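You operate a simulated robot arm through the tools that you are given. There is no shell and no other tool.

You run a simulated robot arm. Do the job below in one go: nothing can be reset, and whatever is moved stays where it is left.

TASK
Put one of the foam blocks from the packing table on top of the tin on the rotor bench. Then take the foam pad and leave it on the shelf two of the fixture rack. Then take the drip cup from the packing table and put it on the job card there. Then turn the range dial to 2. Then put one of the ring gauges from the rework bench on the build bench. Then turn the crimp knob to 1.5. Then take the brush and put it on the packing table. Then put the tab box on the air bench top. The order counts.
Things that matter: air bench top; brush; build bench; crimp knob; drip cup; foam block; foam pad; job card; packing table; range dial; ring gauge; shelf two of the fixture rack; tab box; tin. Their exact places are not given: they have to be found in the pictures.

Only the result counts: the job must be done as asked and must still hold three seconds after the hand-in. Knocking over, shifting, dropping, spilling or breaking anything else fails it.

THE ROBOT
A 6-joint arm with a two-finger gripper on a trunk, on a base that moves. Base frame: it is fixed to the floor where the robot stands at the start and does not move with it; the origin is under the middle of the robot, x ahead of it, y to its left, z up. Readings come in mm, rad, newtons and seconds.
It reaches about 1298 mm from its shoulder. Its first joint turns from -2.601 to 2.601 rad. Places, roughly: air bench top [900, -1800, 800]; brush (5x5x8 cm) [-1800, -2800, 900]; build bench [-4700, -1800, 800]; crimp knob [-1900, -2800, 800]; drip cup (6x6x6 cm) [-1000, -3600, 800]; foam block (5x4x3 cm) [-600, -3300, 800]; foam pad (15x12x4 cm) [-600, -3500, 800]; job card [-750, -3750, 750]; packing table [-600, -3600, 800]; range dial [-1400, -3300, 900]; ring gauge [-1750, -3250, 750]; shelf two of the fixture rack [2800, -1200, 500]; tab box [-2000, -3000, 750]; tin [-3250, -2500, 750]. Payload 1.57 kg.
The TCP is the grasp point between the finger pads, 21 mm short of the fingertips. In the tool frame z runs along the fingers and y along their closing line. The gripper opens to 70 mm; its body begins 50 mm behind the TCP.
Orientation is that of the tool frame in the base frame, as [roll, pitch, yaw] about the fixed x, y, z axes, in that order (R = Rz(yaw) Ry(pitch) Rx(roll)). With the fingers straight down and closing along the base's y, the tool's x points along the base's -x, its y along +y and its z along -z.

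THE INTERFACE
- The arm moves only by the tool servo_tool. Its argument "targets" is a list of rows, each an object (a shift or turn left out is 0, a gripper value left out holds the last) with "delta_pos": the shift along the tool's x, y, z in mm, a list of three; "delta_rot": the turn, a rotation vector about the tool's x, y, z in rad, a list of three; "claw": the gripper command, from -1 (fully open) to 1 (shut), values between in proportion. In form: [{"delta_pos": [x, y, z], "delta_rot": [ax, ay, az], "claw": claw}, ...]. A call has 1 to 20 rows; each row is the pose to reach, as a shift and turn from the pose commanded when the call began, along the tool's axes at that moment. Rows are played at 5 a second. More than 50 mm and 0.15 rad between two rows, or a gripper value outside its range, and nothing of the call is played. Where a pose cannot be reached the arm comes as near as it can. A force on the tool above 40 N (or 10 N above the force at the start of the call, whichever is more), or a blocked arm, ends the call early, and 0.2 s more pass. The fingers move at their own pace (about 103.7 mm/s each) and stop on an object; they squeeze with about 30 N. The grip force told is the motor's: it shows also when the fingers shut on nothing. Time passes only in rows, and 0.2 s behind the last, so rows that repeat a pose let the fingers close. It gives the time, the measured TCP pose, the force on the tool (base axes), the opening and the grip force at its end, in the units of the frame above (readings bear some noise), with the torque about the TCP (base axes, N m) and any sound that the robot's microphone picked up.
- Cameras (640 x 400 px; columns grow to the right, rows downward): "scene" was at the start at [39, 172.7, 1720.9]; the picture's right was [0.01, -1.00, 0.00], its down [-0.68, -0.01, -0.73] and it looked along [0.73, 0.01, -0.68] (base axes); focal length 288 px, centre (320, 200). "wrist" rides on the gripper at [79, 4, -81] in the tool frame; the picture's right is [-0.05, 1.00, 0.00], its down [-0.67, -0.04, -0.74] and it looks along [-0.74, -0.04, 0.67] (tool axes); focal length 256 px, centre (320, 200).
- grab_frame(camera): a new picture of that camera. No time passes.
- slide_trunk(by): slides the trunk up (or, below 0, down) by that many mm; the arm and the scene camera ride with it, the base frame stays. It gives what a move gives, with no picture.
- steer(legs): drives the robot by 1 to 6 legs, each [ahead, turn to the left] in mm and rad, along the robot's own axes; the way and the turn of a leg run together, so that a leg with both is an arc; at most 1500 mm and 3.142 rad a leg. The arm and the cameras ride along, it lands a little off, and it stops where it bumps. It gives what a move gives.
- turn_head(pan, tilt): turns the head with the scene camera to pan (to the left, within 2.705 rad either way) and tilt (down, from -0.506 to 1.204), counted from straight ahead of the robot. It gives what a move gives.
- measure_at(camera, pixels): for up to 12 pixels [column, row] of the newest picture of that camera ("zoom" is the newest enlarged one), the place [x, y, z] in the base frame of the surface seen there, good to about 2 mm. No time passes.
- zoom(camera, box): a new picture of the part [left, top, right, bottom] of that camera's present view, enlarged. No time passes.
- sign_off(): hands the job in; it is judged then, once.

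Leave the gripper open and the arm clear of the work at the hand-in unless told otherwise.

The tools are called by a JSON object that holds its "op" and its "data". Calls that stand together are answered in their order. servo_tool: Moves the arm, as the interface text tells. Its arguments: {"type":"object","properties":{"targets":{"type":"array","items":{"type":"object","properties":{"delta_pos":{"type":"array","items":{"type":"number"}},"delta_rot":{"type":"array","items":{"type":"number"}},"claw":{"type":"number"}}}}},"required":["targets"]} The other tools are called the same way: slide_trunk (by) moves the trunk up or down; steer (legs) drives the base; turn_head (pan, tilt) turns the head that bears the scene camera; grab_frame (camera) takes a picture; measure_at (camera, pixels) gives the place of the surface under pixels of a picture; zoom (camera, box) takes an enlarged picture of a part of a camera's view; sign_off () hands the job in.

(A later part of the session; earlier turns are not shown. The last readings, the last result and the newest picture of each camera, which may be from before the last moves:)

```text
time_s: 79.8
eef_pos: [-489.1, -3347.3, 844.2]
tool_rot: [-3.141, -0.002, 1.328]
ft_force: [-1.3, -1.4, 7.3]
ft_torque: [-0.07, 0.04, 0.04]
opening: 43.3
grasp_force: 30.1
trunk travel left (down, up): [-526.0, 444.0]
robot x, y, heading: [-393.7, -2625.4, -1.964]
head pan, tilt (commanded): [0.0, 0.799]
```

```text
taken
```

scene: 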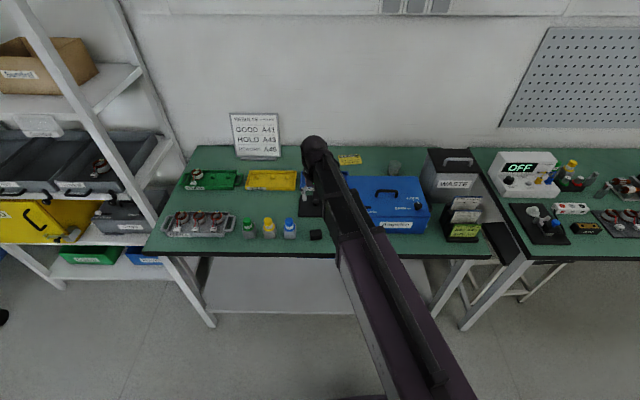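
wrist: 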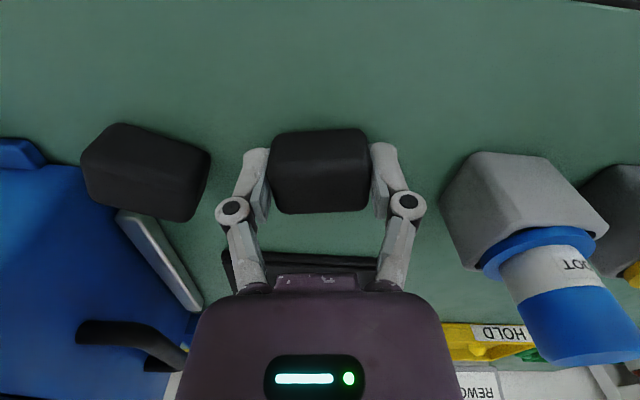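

Gripped at 43.3 mm. Lift with the trunk, then tuck the arm back.

{"op": "slide_trunk", "data": {"by": 230}}

{"op": "servo_tool", "data": {"targets": [{"delta_pos": [45, 0, 0]}, {"delta_pos": [90, 0, 0]}, {"delta_pos": [135, 0, 0]}, {"delta_pos": [175, 0, 0]}]}}

{"op": "turn_head", "data": {"pan": -1.2, "tilt": 0.5}}

{"op": "grab_frame", "data": {"camera": "scene"}}

{"op": "grab_frame", "data": {"camera": "wrist"}}

```text
time_s: 82.2
eef_pos: [-488.3, -3347.6, 1074.0]
tool_rot: [-3.142, -0.003, 1.327]
ft_force: [0.1, -0.3, -0.1]
ft_torque: [-0.01, 0.02, -0.03]
opening: 43.4
grasp_force: 29.6
trunk travel left (down, up): [-756.0, 214.0]
robot x, y, heading: [-394.9, -2626.0, -1.964]
head pan, tilt (commanded): [0.0, 0.799]
```

```text
time_s: 83.2
eef_pos: [-447.4, -3177.2, 1075.7]
tool_rot: [3.141, 0.001, 1.328]
ft_force: [-0.6, -0.8, -0.2]
ft_torque: [-0.01, 0.01, -0.01]
opening: 43.8
grasp_force: 29.5
trunk travel left (down, up): [-756.0, 214.0]
robot x, y, heading: [-393.8, -2625.1, -1.961]
head pan, tilt (commanded): [0.0, 0.799]
```

```text
time_s: 84.6
eef_pos: [-448.5, -3179.6, 1074.1]
tool_rot: [-3.141, -0.002, 1.326]
ft_force: [0.1, 0.0, -0.4]
ft_torque: [0.02, 0.02, 0.03]
opening: 43.5
grasp_force: 30.2
trunk travel left (down, up): [-756.0, 214.0]
robot x, y, heading: [-389.2, -2628.5, -1.964]
head pan, tilt (commanded): [-1.201, 0.499]
```

```text
taken
```

scene: 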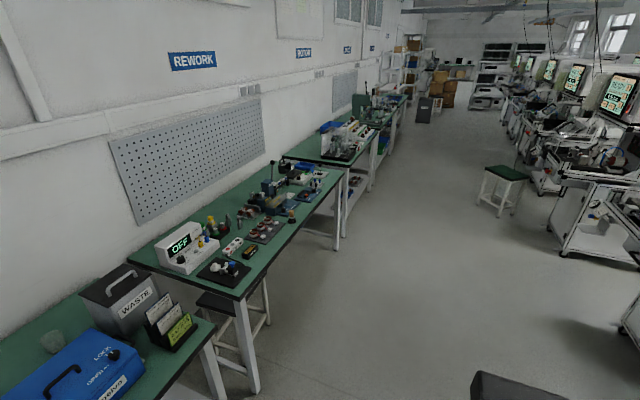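

```text
taken
```

wrist: 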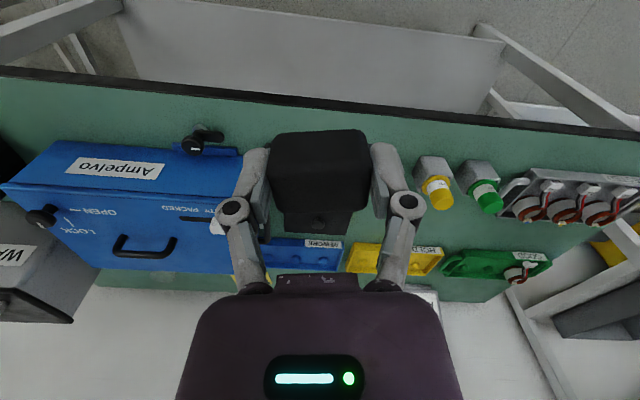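

Block held. I measure the bench fronts and the stool along the way to the rotor bench.

{"op": "measure_at", "data": {"camera": "scene", "pixels": [[240, 298], [344, 172], [352, 163], [399, 108], [500, 215], [480, 200], [530, 175], [560, 250], [640, 350], [343, 250], [345, 140], [336, 155]]}}

{"op": "zoom", "data": {"camera": "scene", "box": [240, 60, 480, 210]}}

```text
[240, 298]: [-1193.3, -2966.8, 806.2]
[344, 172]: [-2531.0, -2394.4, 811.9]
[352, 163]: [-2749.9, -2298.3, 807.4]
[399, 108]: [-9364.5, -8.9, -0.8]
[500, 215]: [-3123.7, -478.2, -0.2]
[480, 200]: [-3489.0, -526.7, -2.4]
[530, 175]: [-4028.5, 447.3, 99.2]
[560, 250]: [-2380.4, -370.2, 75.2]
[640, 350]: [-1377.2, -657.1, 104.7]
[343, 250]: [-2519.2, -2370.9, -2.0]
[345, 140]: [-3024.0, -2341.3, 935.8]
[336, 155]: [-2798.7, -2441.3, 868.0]
```

```text
2.67 times, centred on (360, 135) of scene
```

zoom: 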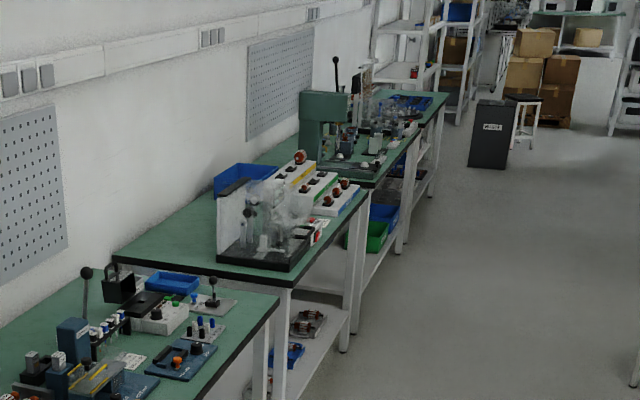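

Rework and rotor bench fronts run along direction angle ≈2.737, so I face them with heading ≈-1.976. I turn right 1.56 and drive 2×1335 mm parallel to the benches, checking in between.

{"op": "steer", "data": {"legs": [[0, -1.56]]}}

```text
time_s: 90.7
eef_pos: [-946.1, -2575.1, 1074.2]
tool_rot: [-3.141, 0.0, -0.234]
ft_force: [-1.3, -0.4, 0.0]
ft_torque: [-0.04, 0.01, -0.01]
opening: 43.6
grasp_force: 30.0
trunk travel left (down, up): [-756.0, 214.0]
robot x, y, heading: [-380.7, -2589.4, 2.766]
head pan, tilt (commanded): [-1.201, 0.499]
```

{"op": "steer", "data": {"legs": [[1337, 0], [1337, 0]]}}

{"op": "turn_head", "data": {"pan": 0.9, "tilt": 0.6}}

{"op": "grab_frame", "data": {"camera": "scene"}}

```text
time_s: 106.7
eef_pos: [-3423.2, -1590.2, 1074.6]
tool_rot: [-3.141, 0.0, -0.24]
ft_force: [-0.6, 0.6, 0.4]
ft_torque: [0.02, 0.0, 0.02]
opening: 43.5
grasp_force: 30.3
trunk travel left (down, up): [-756.0, 214.0]
robot x, y, heading: [-2855.8, -1604.8, 2.761]
head pan, tilt (commanded): [-1.201, 0.499]
```

```text
time_s: 108.7
eef_pos: [-3421.2, -1591.4, 1074.8]
tool_rot: [-3.141, -0.003, -0.239]
ft_force: [-0.2, -1.1, -0.2]
ft_torque: [-0.01, 0.0, 0.0]
opening: 43.6
grasp_force: 30.6
trunk travel left (down, up): [-756.0, 214.0]
robot x, y, heading: [-2855.6, -1604.4, 2.759]
head pan, tilt (commanded): [0.901, 0.6]
```

```text
taken
```

scene: 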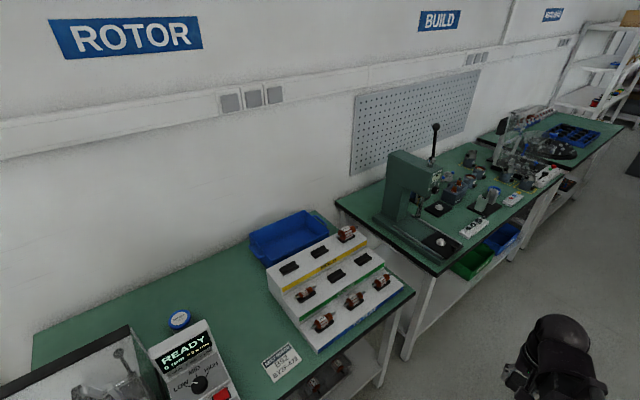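

I see a small round item with a blue label at (180,320), perhaps the tin. Zoom.

{"op": "zoom", "data": {"camera": "scene", "box": [100, 280, 292, 400]}}

{"op": "measure_at", "data": {"camera": "zoom", "pixels": [[265, 130], [245, 130], [290, 130], [265, 115], [265, 145], [270, 160], [170, 100], [330, 150], [300, 200]]}}

```text
3.33 times, centred on (196, 340) of scene
```

zoom: 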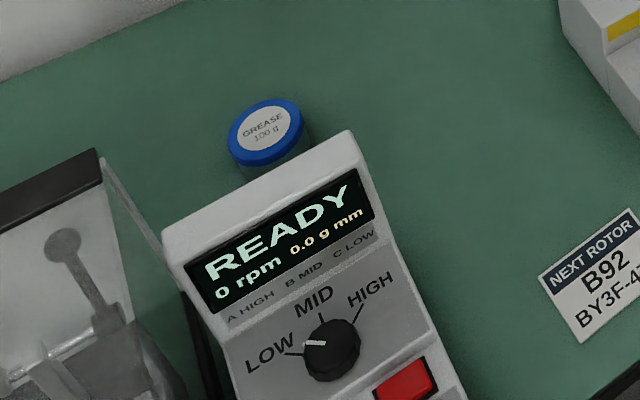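

```text
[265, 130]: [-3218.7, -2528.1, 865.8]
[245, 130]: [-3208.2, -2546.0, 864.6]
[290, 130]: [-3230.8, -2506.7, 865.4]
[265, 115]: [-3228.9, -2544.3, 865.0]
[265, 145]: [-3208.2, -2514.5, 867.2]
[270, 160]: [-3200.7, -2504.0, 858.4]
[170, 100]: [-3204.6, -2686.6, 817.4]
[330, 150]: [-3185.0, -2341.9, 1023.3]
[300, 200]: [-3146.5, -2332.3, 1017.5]
```

The tin's top is z≈865, centre ≈(-3218,-2530), and a display box (top z≈1020) stands in front of it. I measure the box's extents to choose a collision-free approach.

{"op": "measure_at", "data": {"camera": "zoom", "pixels": [[170, 228], [347, 137], [180, 250], [352, 160], [300, 148], [230, 195], [440, 330], [240, 390], [420, 300], [370, 240], [390, 330], [410, 380]]}}

{"op": "turn_head", "data": {"pan": 1.3, "tilt": 0.7}}

{"op": "grab_frame", "data": {"camera": "scene"}}

```text
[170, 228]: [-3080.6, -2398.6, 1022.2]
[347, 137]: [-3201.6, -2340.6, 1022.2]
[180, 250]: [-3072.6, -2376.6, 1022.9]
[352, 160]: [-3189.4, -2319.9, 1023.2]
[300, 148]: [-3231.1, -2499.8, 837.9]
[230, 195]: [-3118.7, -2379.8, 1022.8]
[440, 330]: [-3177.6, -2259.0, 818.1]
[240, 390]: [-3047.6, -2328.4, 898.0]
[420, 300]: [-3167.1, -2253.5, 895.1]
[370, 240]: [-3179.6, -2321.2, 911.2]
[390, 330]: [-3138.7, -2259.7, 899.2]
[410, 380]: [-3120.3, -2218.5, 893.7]
```

```text
time_s: 109.5
eef_pos: [-3423.6, -1590.9, 1074.5]
tool_rot: [-3.141, -0.002, -0.239]
ft_force: [1.6, 0.3, 0.5]
ft_torque: [-0.02, 0.01, -0.01]
opening: 43.6
grasp_force: 30.2
trunk travel left (down, up): [-756.0, 214.0]
robot x, y, heading: [-2855.4, -1604.8, 2.759]
head pan, tilt (commanded): [1.3, 0.7]
```

```text
taken
```

scene: 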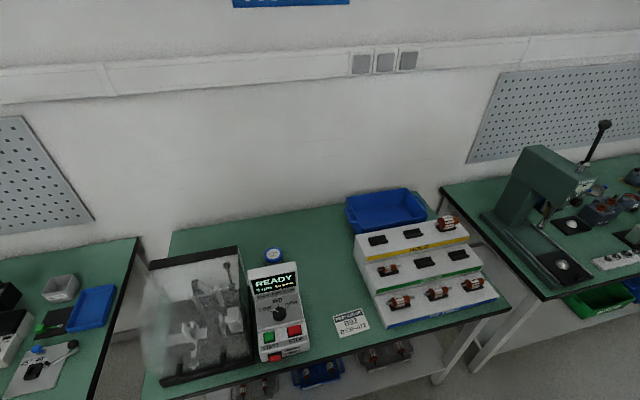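

I check the arm's own shape (lower edge of the telescoping link) for clearance, looking at it from the head.

{"op": "turn_head", "data": {"pan": -0.3, "tilt": 1.0}}

{"op": "zoom", "data": {"camera": "scene", "box": [200, 50, 520, 250]}}

```text
time_s: 111.2
eef_pos: [-3422.4, -1590.6, 1073.9]
tool_rot: [-3.141, -0.002, -0.239]
ft_force: [-0.9, -0.7, -0.4]
ft_torque: [0.0, 0.0, 0.01]
opening: 43.5
grasp_force: 29.9
trunk travel left (down, up): [-756.0, 214.0]
robot x, y, heading: [-2856.5, -1609.7, 2.761]
head pan, tilt (commanded): [-0.3, 1.0]
```

```text
2.00 times, centred on (360, 150) of scene
```

zoom: 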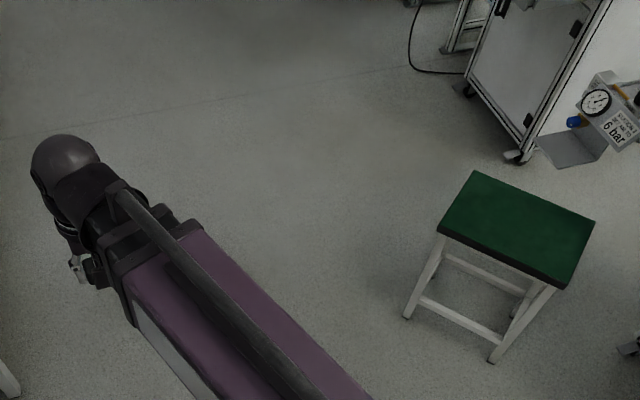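

{"op": "measure_at", "data": {"camera": "zoom", "pixels": [[65, 150], [120, 300], [130, 318], [140, 310], [150, 335], [170, 365], [200, 395], [105, 260], [95, 275], [80, 270], [85, 215], [60, 225]]}}

```text
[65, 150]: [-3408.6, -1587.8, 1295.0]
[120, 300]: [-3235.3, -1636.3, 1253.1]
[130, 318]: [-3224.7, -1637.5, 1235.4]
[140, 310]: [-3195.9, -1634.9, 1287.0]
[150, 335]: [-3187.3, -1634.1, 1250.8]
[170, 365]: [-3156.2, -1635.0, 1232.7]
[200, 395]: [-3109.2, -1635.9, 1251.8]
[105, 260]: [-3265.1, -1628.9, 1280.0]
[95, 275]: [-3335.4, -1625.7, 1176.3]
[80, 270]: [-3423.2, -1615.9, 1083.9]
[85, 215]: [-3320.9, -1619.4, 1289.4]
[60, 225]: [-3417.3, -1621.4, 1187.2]
```

The link's underside is ≥150 mm above the TCP. I'll approach the tin obliquely from the right to stay clear of the box. I measure the rotor stand and other things under that path.

{"op": "turn_head", "data": {"pan": 1.2, "tilt": 0.7}}

{"op": "grab_frame", "data": {"camera": "scene"}}

{"op": "measure_at", "data": {"camera": "scene", "pixels": [[405, 218], [325, 235], [425, 235], [455, 280], [330, 285], [370, 310], [335, 325], [500, 190], [545, 160], [560, 300], [350, 210], [235, 255]]}}

```text
time_s: 112.8
eef_pos: [-3422.8, -1590.2, 1074.4]
tool_rot: [-3.142, -0.002, -0.239]
ft_force: [-0.5, 0.2, 0.5]
ft_torque: [0.03, -0.01, 0.04]
opening: 43.5
grasp_force: 29.8
trunk travel left (down, up): [-756.0, 214.0]
robot x, y, heading: [-2854.9, -1606.5, 2.765]
head pan, tilt (commanded): [1.201, 0.7]
```

```text
taken
```

scene: 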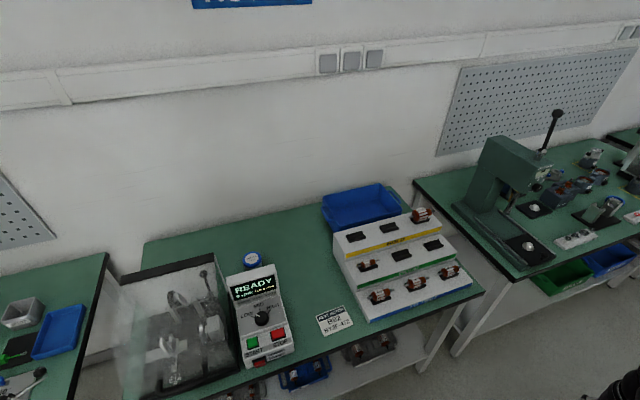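

```text
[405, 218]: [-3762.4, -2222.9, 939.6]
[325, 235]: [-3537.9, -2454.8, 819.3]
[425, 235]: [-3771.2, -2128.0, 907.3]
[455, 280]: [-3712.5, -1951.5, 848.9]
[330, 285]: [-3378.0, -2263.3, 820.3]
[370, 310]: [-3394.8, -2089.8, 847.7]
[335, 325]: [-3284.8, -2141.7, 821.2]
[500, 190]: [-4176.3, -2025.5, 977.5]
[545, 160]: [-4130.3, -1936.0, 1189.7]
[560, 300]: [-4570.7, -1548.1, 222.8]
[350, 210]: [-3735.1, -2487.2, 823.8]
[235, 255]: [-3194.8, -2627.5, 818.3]
```

Path looks clear (stand top ~970, arm link ≥1040). Drive to (-3408,-1426) and face the tin.

{"op": "steer", "data": {"legs": [[0, 0.06], [580, 0], [0, 2.06]]}}

{"op": "turn_head", "data": {"pan": 0.15, "tilt": 0.75}}

{"op": "grab_frame", "data": {"camera": "scene"}}

```text
time_s: 124.7
eef_pos: [-3117.8, -1914.6, 1074.6]
tool_rot: [3.142, -0.001, 1.888]
ft_force: [0.2, 0.6, -0.8]
ft_torque: [0.05, 0.0, 0.02]
opening: 43.2
grasp_force: 30.1
trunk travel left (down, up): [-756.0, 214.0]
robot x, y, heading: [-3351.0, -1415.4, -1.394]
head pan, tilt (commanded): [1.201, 0.7]
```

```text
time_s: 126.0
eef_pos: [-3118.3, -1914.8, 1073.7]
tool_rot: [-3.142, -0.002, 1.89]
ft_force: [0.0, -0.8, -1.5]
ft_torque: [-0.02, -0.02, 0.0]
opening: 43.4
grasp_force: 30.1
trunk travel left (down, up): [-756.0, 214.0]
robot x, y, heading: [-3355.8, -1415.0, -1.398]
head pan, tilt (commanded): [0.15, 0.75]
```

```text
taken
```

scene: 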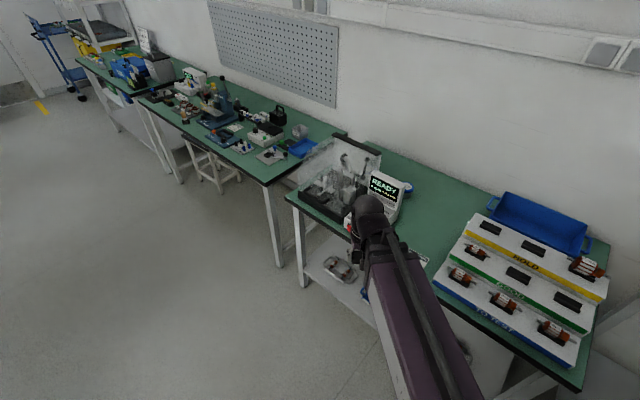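

Robot at (-3355,-1415). I raise the trunk 60 mm for clearance, swing the arm in line with the tin, then extend.

{"op": "slide_trunk", "data": {"by": 60}}

{"op": "servo_tool", "data": {"targets": [{"delta_pos": [5, -43, 0], "delta_rot": [0, 0, 0.05]}, {"delta_pos": [10, -87, 0], "delta_rot": [0, 0, 0.1]}, {"delta_pos": [15, -130, 0], "delta_rot": [0, 0, 0.15]}, {"delta_pos": [20, -173, 0], "delta_rot": [0, 0, 0.197]}, {"delta_pos": [20, -173, 0], "delta_rot": [0, 0, 0.197]}]}}

```text
time_s: 127.0
eef_pos: [-3117.0, -1914.7, 1135.0]
tool_rot: [3.141, -0.002, 1.89]
ft_force: [0.6, 1.0, -0.5]
ft_torque: [0.0, 0.0, 0.0]
opening: 43.7
grasp_force: 30.3
trunk travel left (down, up): [-816.0, 154.0]
robot x, y, heading: [-3353.5, -1413.5, -1.393]
head pan, tilt (commanded): [0.15, 0.75]
```

```text
time_s: 128.2
eef_pos: [-3289.0, -1951.6, 1134.6]
tool_rot: [-3.141, -0.001, 1.693]
ft_force: [0.1, 0.2, 0.9]
ft_torque: [0.01, -0.01, 0.04]
opening: 43.4
grasp_force: 29.7
trunk travel left (down, up): [-816.0, 154.0]
robot x, y, heading: [-3353.8, -1419.1, -1.4]
head pan, tilt (commanded): [0.15, 0.75]
```

Now extend 500 mm toward the tin (stop a bit short), and look with both cameras.

{"op": "servo_tool", "data": {"targets": [{"delta_pos": [-49, 0, 0]}, {"delta_pos": [-98, 0, 0]}, {"delta_pos": [-147, 0, 0]}, {"delta_pos": [-196, 0, 0]}, {"delta_pos": [-245, 0, 0]}, {"delta_pos": [-294, 0, 0]}, {"delta_pos": [-343, 0, 0]}, {"delta_pos": [-392, 0, 0]}, {"delta_pos": [-441, 0, 0]}, {"delta_pos": [-490, 0, 0]}]}}

{"op": "grab_frame", "data": {"camera": "wrist"}}

{"op": "grab_frame", "data": {"camera": "scene"}}

```text
time_s: 130.4
eef_pos: [-3228.6, -2439.1, 1133.8]
tool_rot: [3.141, -0.005, 1.693]
ft_force: [0.5, 0.3, 0.3]
ft_torque: [0.01, 0.01, 0.01]
opening: 43.5
grasp_force: 30.5
trunk travel left (down, up): [-816.0, 154.0]
robot x, y, heading: [-3350.4, -1416.9, -1.394]
head pan, tilt (commanded): [0.15, 0.75]
```

```text
taken
```

wrist: 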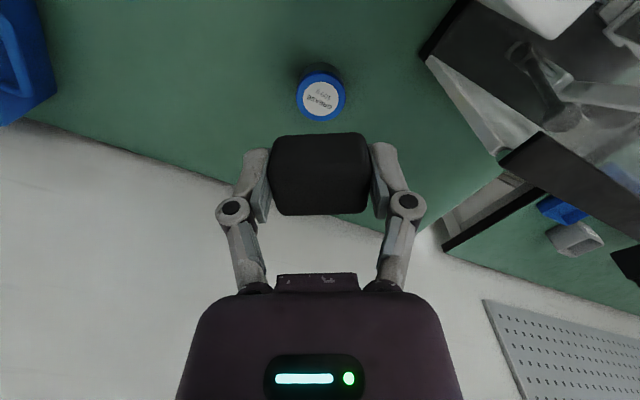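

```text
taken
```

scene: 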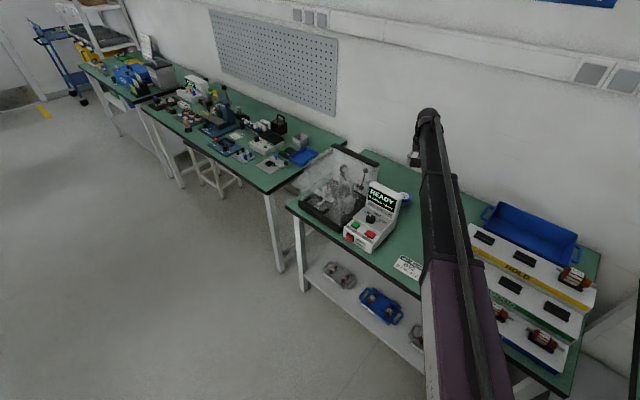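

The tin's lid is at wrist pixel (320,95). Measure its rim.

{"op": "zoom", "data": {"camera": "wrist", "box": [280, 55, 360, 125]}}

{"op": "measure_at", "data": {"camera": "wrist", "pixels": [[321, 98], [300, 96], [344, 97], [321, 78], [321, 117], [310, 90], [332, 106]]}}

{"op": "measure_at", "data": {"camera": "scene", "pixels": [[427, 190], [425, 230], [423, 270], [430, 170], [450, 200], [425, 300]]}}

```text
5.71 times, centred on (320, 90) of wrist
```

zoom: 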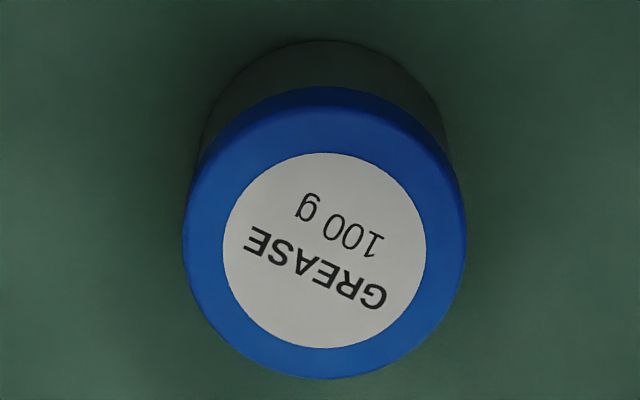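

```text
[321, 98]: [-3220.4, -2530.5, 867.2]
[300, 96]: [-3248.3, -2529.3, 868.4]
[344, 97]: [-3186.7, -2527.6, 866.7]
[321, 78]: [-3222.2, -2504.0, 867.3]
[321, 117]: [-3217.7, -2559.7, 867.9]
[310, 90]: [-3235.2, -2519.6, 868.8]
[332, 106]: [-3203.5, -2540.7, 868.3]
```

```text
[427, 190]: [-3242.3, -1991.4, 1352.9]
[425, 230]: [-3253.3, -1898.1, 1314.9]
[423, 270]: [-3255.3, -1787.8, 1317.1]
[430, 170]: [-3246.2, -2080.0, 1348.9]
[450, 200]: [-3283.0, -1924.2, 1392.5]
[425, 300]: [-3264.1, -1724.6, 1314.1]
```

Tin centre (-3220.4,-2530.5), top z≈867.5. Move over it, then lower the trunk in steps.

{"op": "servo_tool", "data": {"targets": [{"delta_pos": [-46, -1.5, 0]}, {"delta_pos": [-91.7, -3, 0]}, {"delta_pos": [-91.7, -3, 0]}]}}

{"op": "slide_trunk", "data": {"by": -190}}

{"op": "grab_frame", "data": {"camera": "wrist"}}

{"op": "grab_frame", "data": {"camera": "scene"}}

```text
time_s: 131.2
eef_pos: [-3221.7, -2528.4, 1135.3]
tool_rot: [3.141, -0.003, 1.694]
ft_force: [-0.3, 0.6, -0.4]
ft_torque: [0.02, -0.01, 0.02]
opening: 43.4
grasp_force: 29.7
trunk travel left (down, up): [-816.0, 154.0]
robot x, y, heading: [-3350.1, -1414.9, -1.399]
head pan, tilt (commanded): [0.15, 0.75]
```

```text
time_s: 133.3
eef_pos: [-3220.9, -2528.8, 943.7]
tool_rot: [3.141, -0.001, 1.694]
ft_force: [0.3, -0.3, 0.2]
ft_torque: [-0.04, -0.04, 0.0]
opening: 43.4
grasp_force: 30.1
trunk travel left (down, up): [-626.0, 344.0]
robot x, y, heading: [-3351.8, -1414.4, -1.394]
head pan, tilt (commanded): [0.15, 0.75]
```

```text
taken
```

wrist: 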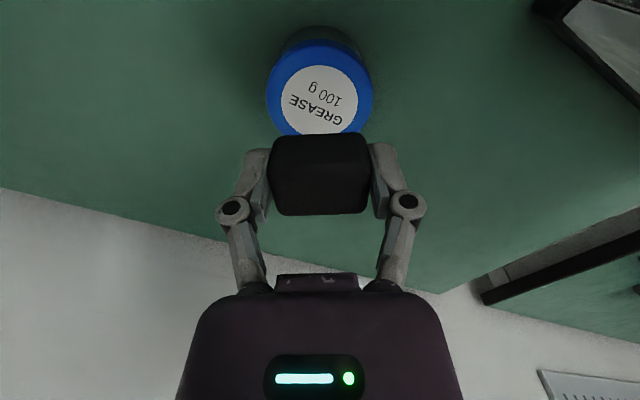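

```text
taken
```

scene: 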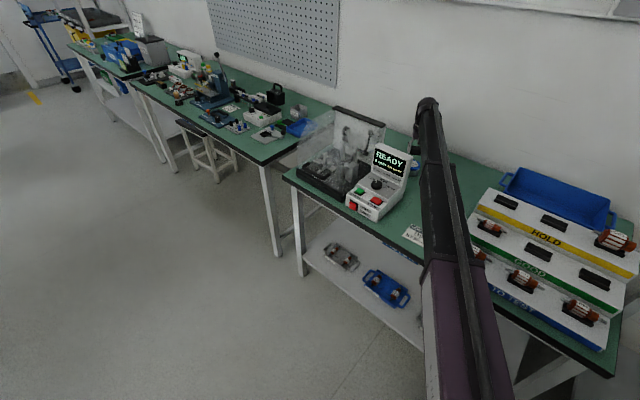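

Aligned. Lower 49.5 mm more to set the block on the lid (TCP ≈893.5).

{"op": "slide_trunk", "data": {"by": -49}}

{"op": "grab_frame", "data": {"camera": "wrist"}}

```text
time_s: 134.2
eef_pos: [-3220.8, -2528.5, 894.7]
tool_rot: [-3.141, -0.001, 1.693]
ft_force: [-0.2, -0.6, -0.1]
ft_torque: [0.0, 0.01, 0.01]
opening: 43.3
grasp_force: 29.8
trunk travel left (down, up): [-577.0, 393.0]
robot x, y, heading: [-3351.2, -1417.3, -1.396]
head pan, tilt (commanded): [0.15, 0.75]
```

```text
taken
```

wrist: 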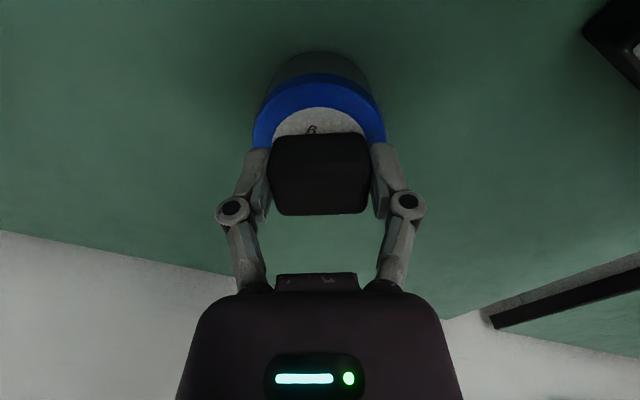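

No contact yet. Lower 2 mm more and check the force.

{"op": "slide_trunk", "data": {"by": -2}}

{"op": "zoom", "data": {"camera": "wrist", "box": [240, 100, 400, 230]}}

```text
time_s: 134.7
eef_pos: [-3220.1, -2529.5, 893.3]
tool_rot: [3.14, -0.003, 1.693]
ft_force: [0.1, -0.4, -0.2]
ft_torque: [-0.02, -0.02, -0.03]
opening: 43.5
grasp_force: 30.6
trunk travel left (down, up): [-575.0, 395.0]
robot x, y, heading: [-3350.2, -1418.3, -1.394]
head pan, tilt (commanded): [0.15, 0.75]
```

```text
3.08 times, centred on (320, 165) of wrist
```

zoom: 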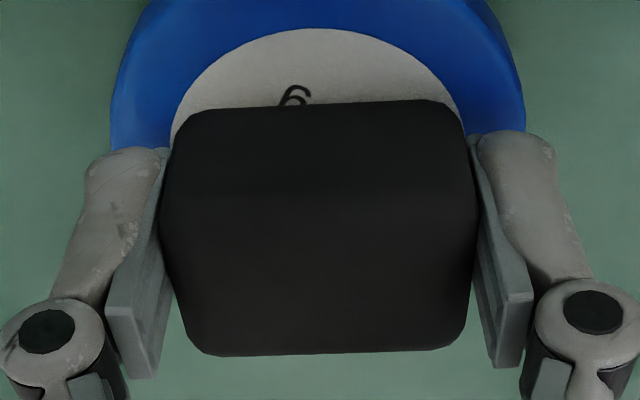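

{"op": "slide_trunk", "data": {"by": -1.5}}

{"op": "slide_trunk", "data": {"by": -1}}

```text
time_s: 135.2
eef_pos: [-3220.9, -2528.3, 892.1]
tool_rot: [3.141, -0.002, 1.693]
ft_force: [0.1, 0.4, -1.4]
ft_torque: [0.01, 0.01, -0.02]
opening: 43.5
grasp_force: 30.4
trunk travel left (down, up): [-573.0, 397.0]
robot x, y, heading: [-3351.8, -1417.6, -1.393]
head pan, tilt (commanded): [0.15, 0.75]
```

```text
time_s: 135.7
eef_pos: [-3221.3, -2528.4, 891.1]
tool_rot: [3.141, -0.002, 1.693]
ft_force: [-0.1, 0.3, 0.8]
ft_torque: [-0.04, 0.0, -0.05]
opening: 43.6
grasp_force: 29.9
trunk travel left (down, up): [-572.0, 398.0]
robot x, y, heading: [-3349.7, -1413.9, -1.39]
head pan, tilt (commanded): [0.15, 0.75]
```

{"op": "slide_trunk", "data": {"by": -1}}

{"op": "slide_trunk", "data": {"by": -1}}

```text
time_s: 136.2
eef_pos: [-3221.0, -2528.8, 892.4]
tool_rot: [3.142, 0.0, 1.693]
ft_force: [-0.1, -2.2, 7.6]
ft_torque: [-0.1, 0.0, 0.04]
opening: 43.2
grasp_force: 30.0
trunk travel left (down, up): [-571.0, 399.0]
robot x, y, heading: [-3350.1, -1417.3, -1.4]
head pan, tilt (commanded): [0.15, 0.75]
```

```text
time_s: 136.7
eef_pos: [-3221.5, -2527.9, 890.2]
tool_rot: [-3.14, 0.0, 1.693]
ft_force: [1.0, -2.9, 14.0]
ft_torque: [-0.14, -0.01, 0.0]
opening: 43.4
grasp_force: 30.2
trunk travel left (down, up): [-570.0, 400.0]
robot x, y, heading: [-3348.8, -1413.6, -1.397]
head pan, tilt (commanded): [0.15, 0.75]
```

Contact felt (14 N). Back up 1 mm, open the fingers gently, then raise.

{"op": "slide_trunk", "data": {"by": 1.5}}

{"op": "servo_tool", "data": {"targets": [{"claw": -0.2}, {"claw": -0.3}, {"claw": -0.4}, {"claw": -0.5}, {"claw": -0.7}, {"claw": -0.7}]}}

{"op": "grab_frame", "data": {"camera": "wrist"}}

```text
time_s: 137.2
eef_pos: [-3220.7, -2528.5, 890.6]
tool_rot: [-3.141, -0.002, 1.693]
ft_force: [-0.1, 0.6, 2.5]
ft_torque: [-0.01, -0.03, 0.01]
opening: 43.5
grasp_force: 30.1
trunk travel left (down, up): [-572.0, 398.0]
robot x, y, heading: [-3351.0, -1411.9, -1.402]
head pan, tilt (commanded): [0.15, 0.75]
```

```text
time_s: 138.7
eef_pos: [-3220.8, -2527.9, 889.8]
tool_rot: [3.141, 0.0, 1.693]
ft_force: [-0.3, 0.1, -0.8]
ft_torque: [0.02, 0.0, 0.03]
opening: 59.7
grasp_force: 0.0
trunk travel left (down, up): [-572.0, 398.0]
robot x, y, heading: [-3348.5, -1415.3, -1.396]
head pan, tilt (commanded): [0.15, 0.75]
```

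```text
taken
```

wrist: 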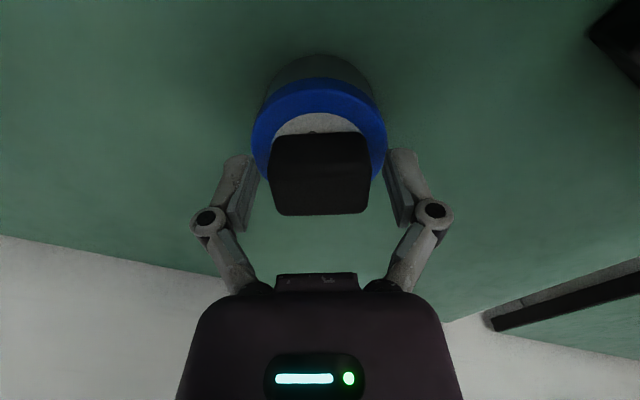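

Released. Raise the trunk 240 mm and check the block on the tin.

{"op": "slide_trunk", "data": {"by": 240}}

{"op": "servo_tool", "data": {"targets": [{"delta_pos": [45, 0, 0]}, {"delta_pos": [90, 0, 0]}, {"delta_pos": [90, 0, 0]}]}}

{"op": "zoom", "data": {"camera": "wrist", "box": [240, 40, 400, 140]}}

{"op": "measure_at", "data": {"camera": "zoom", "pixels": [[320, 250], [320, 200], [260, 230], [380, 230], [320, 300]]}}

```text
time_s: 141.2
eef_pos: [-3220.8, -2528.7, 1131.0]
tool_rot: [-3.141, -0.001, 1.693]
ft_force: [0.1, 0.2, 0.0]
ft_torque: [0.03, 0.0, 0.02]
opening: 59.4
grasp_force: 0.0
trunk travel left (down, up): [-812.0, 158.0]
robot x, y, heading: [-3351.6, -1415.4, -1.393]
head pan, tilt (commanded): [0.15, 0.75]
```

```text
time_s: 141.9
eef_pos: [-3233.5, -2441.1, 1129.1]
tool_rot: [3.141, -0.002, 1.694]
ft_force: [-0.8, 0.1, -0.2]
ft_torque: [0.04, 0.0, 0.01]
opening: 59.5
grasp_force: 0.0
trunk travel left (down, up): [-812.0, 158.0]
robot x, y, heading: [-3355.9, -1415.1, -1.395]
head pan, tilt (commanded): [0.15, 0.75]
```

```text
4.00 times, centred on (320, 90) of wrist
```

zoom: 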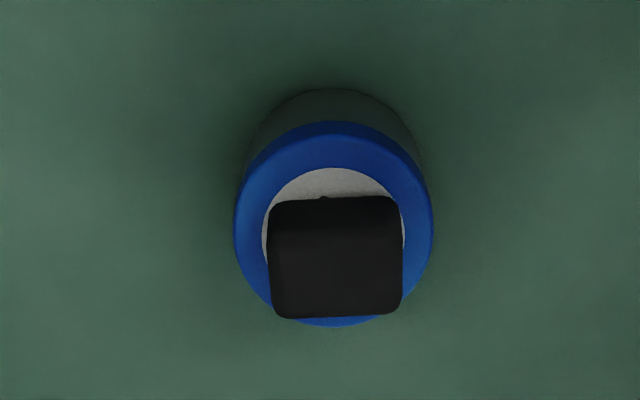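

```text
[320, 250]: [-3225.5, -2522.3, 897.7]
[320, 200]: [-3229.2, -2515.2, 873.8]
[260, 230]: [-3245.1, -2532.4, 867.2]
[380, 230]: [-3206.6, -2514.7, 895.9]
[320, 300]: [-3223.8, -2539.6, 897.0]
```

The block sits on the tin (top z≈897). Now retract the arm fully.

{"op": "servo_tool", "data": {"targets": [{"delta_pos": [49, 0, 0], "claw": -1}, {"delta_pos": [98, 0, 0]}, {"delta_pos": [147, 0, 0]}, {"delta_pos": [196, 0, 0]}, {"delta_pos": [245, 0, 0]}, {"delta_pos": [294, 0, 0]}, {"delta_pos": [343, 0, 0]}, {"delta_pos": [392, 0, 0]}, {"delta_pos": [441, 0, 0]}, {"delta_pos": [485, 0, 0]}]}}

```text
time_s: 144.2
eef_pos: [-3291.7, -1956.2, 1131.8]
tool_rot: [3.141, -0.001, 1.692]
ft_force: [-0.7, -0.1, 0.6]
ft_torque: [-0.02, 0.03, 0.02]
opening: 70.3
grasp_force: 0.1
trunk travel left (down, up): [-812.0, 158.0]
robot x, y, heading: [-3350.3, -1417.6, -1.396]
head pan, tilt (commanded): [0.15, 0.75]
```

Drive back along the benches toward the packing table.

{"op": "steer", "data": {"legs": [[0, 1.008], [1500, 0]]}}

```text
time_s: 157.1
eef_pos: [-1462.9, -2205.9, 1130.4]
tool_rot: [3.141, -0.003, 2.715]
ft_force: [0.3, 0.2, 0.2]
ft_torque: [0.0, 0.03, -0.01]
opening: 69.8
grasp_force: 0.1
trunk travel left (down, up): [-812.0, 158.0]
robot x, y, heading: [-1955.4, -1974.3, -0.378]
head pan, tilt (commanded): [0.15, 0.75]
```

{"op": "steer", "data": {"legs": [[0, -0.015], [1400, 0], [390, 0], [0, -1.567]]}}

{"op": "turn_head", "data": {"pan": 0, "tilt": 0.8}}

{"op": "grab_frame", "data": {"camera": "scene"}}

{"op": "turn_head", "data": {"pan": 1.9, "tilt": 0.2}}

{"op": "grab_frame", "data": {"camera": "scene"}}

```text
time_s: 174.2
eef_pos: [-574.1, -3139.9, 1131.9]
tool_rot: [-3.14, -0.003, 1.13]
ft_force: [0.9, 0.0, 1.0]
ft_torque: [0.01, 0.04, -0.03]
opening: 70.2
grasp_force: 0.0
trunk travel left (down, up): [-812.0, 158.0]
robot x, y, heading: [-338.7, -2649.3, -1.958]
head pan, tilt (commanded): [0.15, 0.75]
```

```text
time_s: 174.9
eef_pos: [-574.7, -3138.6, 1131.1]
tool_rot: [-3.14, -0.001, 1.13]
ft_force: [0.6, -0.3, -0.7]
ft_torque: [0.01, 0.0, 0.02]
opening: 70.2
grasp_force: 0.1
trunk travel left (down, up): [-812.0, 158.0]
robot x, y, heading: [-340.2, -2649.7, -1.958]
head pan, tilt (commanded): [0.0, 0.799]
```

```text
taken
```

scene: 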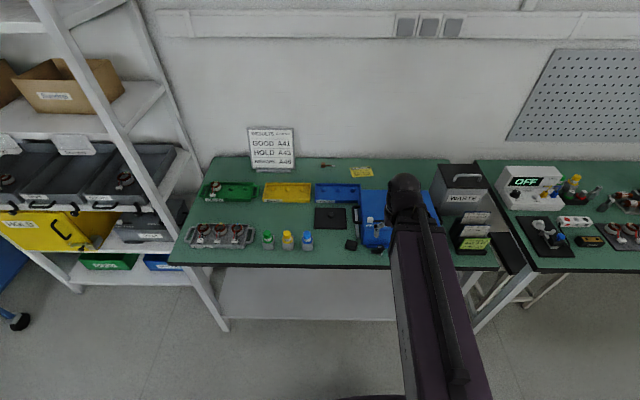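

```text
time_s: 176.8
eef_pos: [-575.2, -3139.9, 1130.3]
tool_rot: [-3.141, 0.0, 1.129]
ft_force: [-0.3, 1.2, 0.5]
ft_torque: [-0.03, -0.01, -0.03]
opening: 70.0
grasp_force: 0.0
trunk travel left (down, up): [-812.0, 158.0]
robot x, y, heading: [-335.2, -2647.6, -1.958]
head pan, tilt (commanded): [1.901, 0.201]
```

```text
taken
```

scene: 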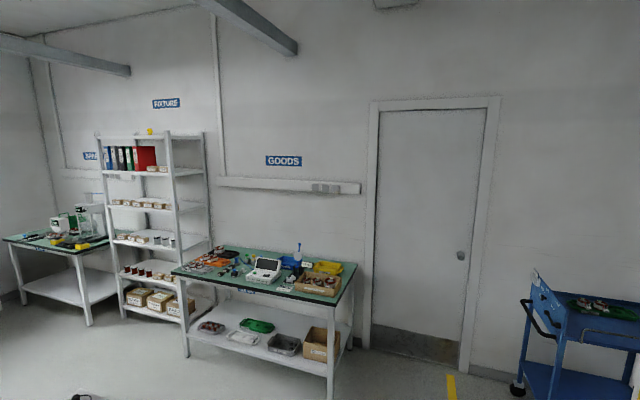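

The FIXTURE rack is the white one at left. Zoom in and measure its shelf heights.

{"op": "zoom", "data": {"camera": "scene", "box": [70, 110, 230, 340]}}

{"op": "measure_at", "data": {"camera": "scene", "pixels": [[130, 312], [150, 316], [130, 277], [160, 284], [135, 243], [155, 246], [150, 208], [140, 175], [120, 243], [120, 280], [185, 250], [155, 138]]}}

```text
1.74 times, centred on (150, 225) of scene
```

zoom: 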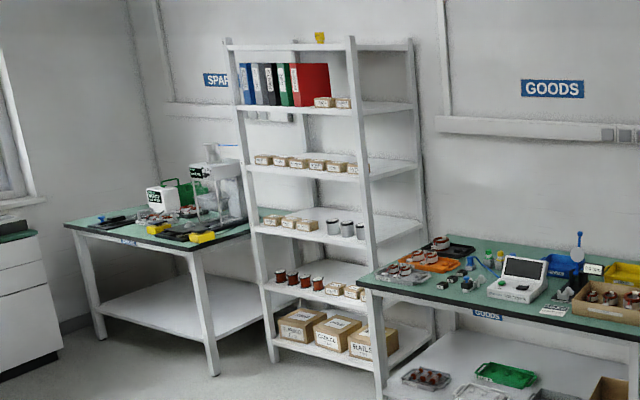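

```text
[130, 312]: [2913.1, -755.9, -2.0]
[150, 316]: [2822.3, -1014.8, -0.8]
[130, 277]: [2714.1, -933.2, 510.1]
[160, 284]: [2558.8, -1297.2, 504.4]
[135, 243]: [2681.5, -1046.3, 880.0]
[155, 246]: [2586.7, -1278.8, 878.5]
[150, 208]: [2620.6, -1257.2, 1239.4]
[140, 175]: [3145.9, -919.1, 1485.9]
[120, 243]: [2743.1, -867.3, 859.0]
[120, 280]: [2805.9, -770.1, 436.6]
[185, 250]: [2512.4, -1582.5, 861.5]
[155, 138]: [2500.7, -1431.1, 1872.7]
```

Shelf two's board is around z≈470 with shelf three at ≈850. Now go for the foam pad: move the arm over its knob (-549,-3491).

{"op": "servo_tool", "data": {"targets": [{"delta_pos": [-43, 25, 0]}, {"delta_pos": [-87, 50, 0]}, {"delta_pos": [-131, 74, 0]}, {"delta_pos": [-175, 99, 0]}, {"delta_pos": [-219, 124, 0]}, {"delta_pos": [-263, 149, 0]}, {"delta_pos": [-307, 174, 0]}, {"delta_pos": [-307, 174, 0]}]}}

{"op": "slide_trunk", "data": {"by": -110}}

{"op": "grab_frame", "data": {"camera": "wrist"}}

{"op": "turn_head", "data": {"pan": 0, "tilt": 0.8}}

{"op": "zoom", "data": {"camera": "scene", "box": [240, 140, 480, 290]}}

```text
refused: row 2 steps farther than a row can; nothing moved
```

```text
time_s: 178.2
eef_pos: [-574.5, -3139.9, 1020.6]
tool_rot: [3.14, -0.002, 1.131]
ft_force: [0.0, -0.2, 0.8]
ft_torque: [0.0, -0.03, 0.0]
opening: 70.0
grasp_force: 0.1
trunk travel left (down, up): [-702.0, 268.0]
robot x, y, heading: [-336.0, -2647.7, -1.958]
head pan, tilt (commanded): [1.901, 0.201]
```

```text
taken
```

wrist: 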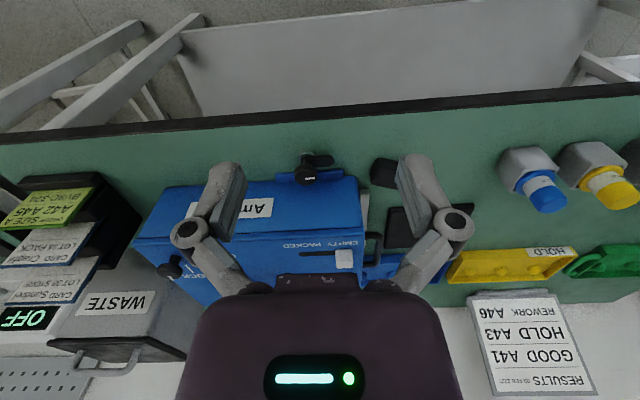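

```text
time_s: 180.1
eef_pos: [-574.6, -3140.2, 1021.0]
tool_rot: [-3.14, -0.001, 1.13]
ft_force: [-0.1, 0.2, -0.4]
ft_torque: [-0.01, 0.01, 0.02]
opening: 70.0
grasp_force: 0.1
trunk travel left (down, up): [-702.0, 268.0]
robot x, y, heading: [-337.3, -2648.4, -1.959]
head pan, tilt (commanded): [0.0, 0.799]
```

```text
2.67 times, centred on (360, 215) of scene
```

zoom: 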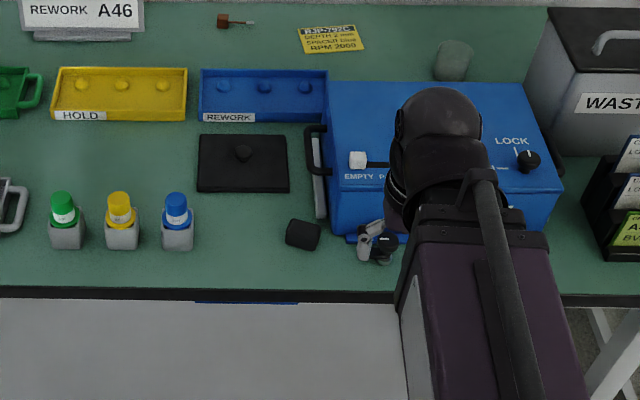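

The step was slightly too long. I repeat with shorter steps (z=1020 is above the blue box at ~940).

{"op": "servo_tool", "data": {"targets": [{"delta_pos": [-38, 22, 0]}, {"delta_pos": [-77, 43, 0]}, {"delta_pos": [-115, 65, 0]}, {"delta_pos": [-153, 87, 0]}, {"delta_pos": [-192, 109, 0]}, {"delta_pos": [-230, 130, 0]}, {"delta_pos": [-268, 152, 0]}, {"delta_pos": [-307, 174, 0]}, {"delta_pos": [-307, 174, 0]}]}}

{"op": "grab_frame", "data": {"camera": "wrist"}}

```text
time_s: 182.1
eef_pos: [-548.0, -3493.0, 1020.5]
tool_rot: [-3.141, -0.002, 1.13]
ft_force: [-0.1, 0.0, 0.5]
ft_torque: [0.02, 0.0, 0.03]
opening: 70.2
grasp_force: 0.1
trunk travel left (down, up): [-702.0, 268.0]
robot x, y, heading: [-337.0, -2651.6, -1.962]
head pan, tilt (commanded): [0.0, 0.799]
```

```text
taken
```

wrist: 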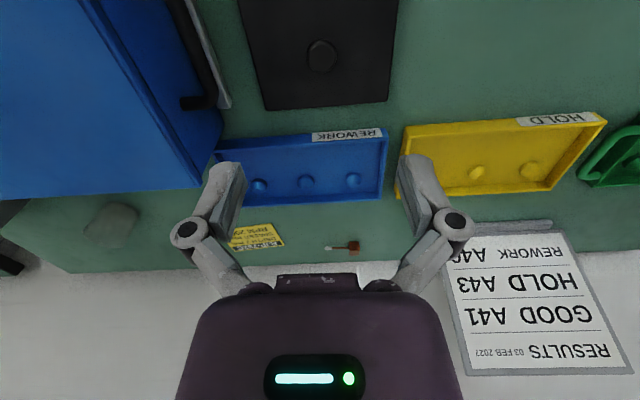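

{"op": "zoom", "data": {"camera": "wrist", "box": [230, 0, 410, 113]}}

{"op": "measure_at", "data": {"camera": "zoom", "pixels": [[325, 210], [285, 200], [365, 190], [325, 165], [325, 245], [130, 380], [560, 345], [30, 50], [600, 30], [325, 310], [325, 100], [325, 180]]}}

```text
3.54 times, centred on (320, 56) of wrist
```

zoom: 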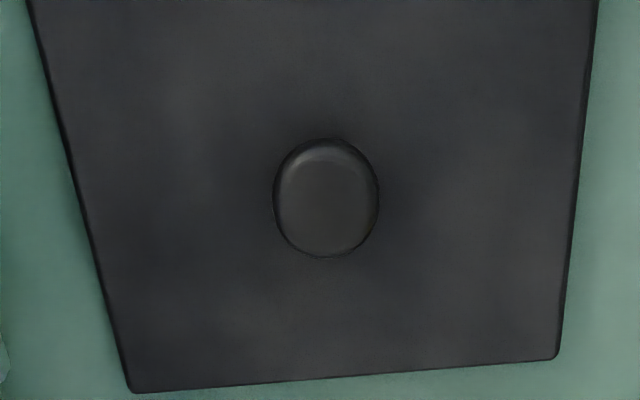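

```text
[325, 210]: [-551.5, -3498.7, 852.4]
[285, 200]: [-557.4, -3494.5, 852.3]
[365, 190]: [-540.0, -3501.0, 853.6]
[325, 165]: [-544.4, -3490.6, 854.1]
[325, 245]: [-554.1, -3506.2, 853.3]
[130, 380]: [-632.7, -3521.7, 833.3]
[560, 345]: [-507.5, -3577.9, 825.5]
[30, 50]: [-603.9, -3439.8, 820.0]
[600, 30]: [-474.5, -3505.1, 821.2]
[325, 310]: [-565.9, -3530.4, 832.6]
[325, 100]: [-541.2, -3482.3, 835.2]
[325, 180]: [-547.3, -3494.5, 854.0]
```

Knob centre ≈(-549.5,-3497.7), top 853, pad top 833. I centre on it, narrow the opening to ~50 mm and lower to TCP z≈857.

{"op": "servo_tool", "data": {"targets": [{"delta_pos": [-4.9, 0.7, 0], "claw": -0.43}, {"delta_pos": [-4.9, 0.7, 0]}]}}

{"op": "slide_trunk", "data": {"by": -130}}

{"op": "grab_frame", "data": {"camera": "wrist"}}

```text
time_s: 182.7
eef_pos: [-549.4, -3497.7, 1019.7]
tool_rot: [-3.14, -0.002, 1.131]
ft_force: [-0.5, 1.1, 0.0]
ft_torque: [0.01, 0.0, 0.01]
opening: 50.0
grasp_force: 0.1
trunk travel left (down, up): [-702.0, 268.0]
robot x, y, heading: [-336.3, -2648.1, -1.959]
head pan, tilt (commanded): [0.0, 0.799]
```

```text
time_s: 184.2
eef_pos: [-549.0, -3497.1, 889.3]
tool_rot: [3.141, -0.001, 1.13]
ft_force: [-0.9, 0.0, 0.7]
ft_torque: [-0.01, -0.03, -0.01]
opening: 49.9
grasp_force: 0.1
trunk travel left (down, up): [-572.0, 398.0]
robot x, y, heading: [-337.9, -2651.2, -1.952]
head pan, tilt (commanded): [0.0, 0.799]
```

```text
taken
```

wrist: 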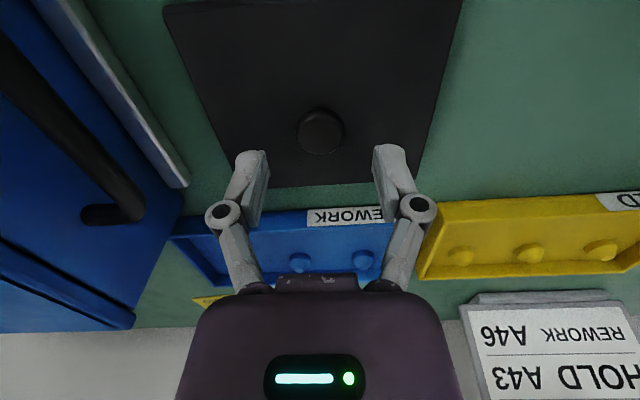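

Knob centred between the fingers. Lower 32 mm and close.

{"op": "slide_trunk", "data": {"by": -32}}

{"op": "grab_frame", "data": {"camera": "wrist"}}

```text
time_s: 185.0
eef_pos: [-548.7, -3497.0, 858.0]
tool_rot: [3.141, -0.001, 1.13]
ft_force: [-0.3, -0.7, -0.5]
ft_torque: [-0.01, -0.01, 0.03]
opening: 49.7
grasp_force: 0.1
trunk travel left (down, up): [-540.0, 430.0]
robot x, y, heading: [-338.8, -2645.5, -1.958]
head pan, tilt (commanded): [0.0, 0.799]
```

```text
taken
```

wrist: 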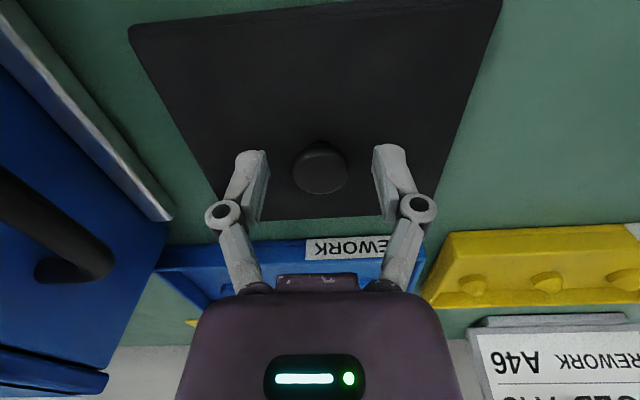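

{"op": "slide_trunk", "data": {"by": 1.5}}

{"op": "servo_tool", "data": {"targets": [{"claw": 0}, {"claw": 0.3}, {"claw": 1}, {"claw": 1}, {"claw": 1}]}}

{"op": "grab_frame", "data": {"camera": "wrist"}}

```text
time_s: 185.5
eef_pos: [-549.5, -3498.4, 859.6]
tool_rot: [3.141, -0.002, 1.13]
ft_force: [-0.4, -0.1, 0.7]
ft_torque: [-0.01, -0.02, -0.02]
opening: 50.1
grasp_force: 0.0
trunk travel left (down, up): [-541.0, 429.0]
robot x, y, heading: [-337.8, -2647.5, -1.959]
head pan, tilt (commanded): [0.0, 0.799]
```

```text
time_s: 186.7
eef_pos: [-549.2, -3497.2, 859.9]
tool_rot: [-3.141, -0.003, 1.13]
ft_force: [0.2, -0.7, 1.6]
ft_torque: [-0.03, 0.02, -0.08]
opening: 26.1
grasp_force: 30.0
trunk travel left (down, up): [-541.0, 429.0]
robot x, y, heading: [-335.4, -2651.0, -1.959]
head pan, tilt (commanded): [0.0, 0.799]
```

```text
taken
```

wrist: 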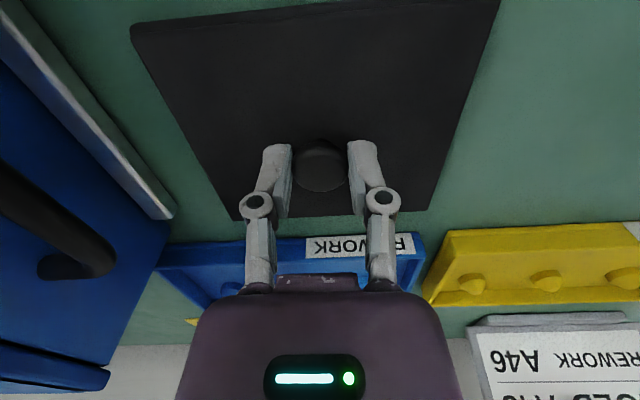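

Gripped the knob (26 mm, 30 N). Lift 60 mm slowly and check.

{"op": "slide_trunk", "data": {"by": 60}}

{"op": "grab_frame", "data": {"camera": "wrist"}}

```text
time_s: 187.7
eef_pos: [-548.3, -3496.8, 920.3]
tool_rot: [-3.141, -0.001, 1.131]
ft_force: [0.3, 0.5, -0.8]
ft_torque: [-0.02, 0.02, 0.01]
opening: 26.2
grasp_force: 30.0
trunk travel left (down, up): [-601.0, 369.0]
robot x, y, heading: [-333.9, -2644.8, -1.958]
head pan, tilt (commanded): [0.0, 0.799]
```

```text
taken
```

wrist: 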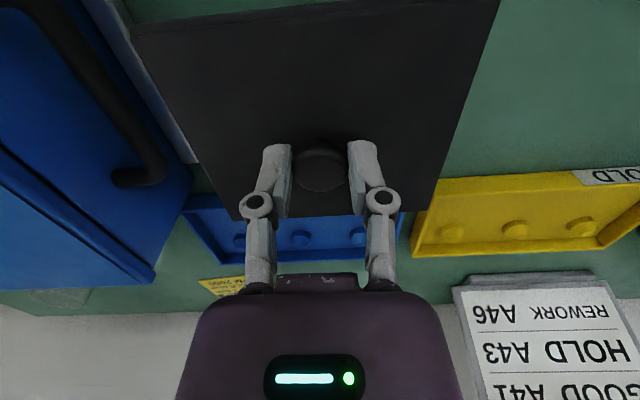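

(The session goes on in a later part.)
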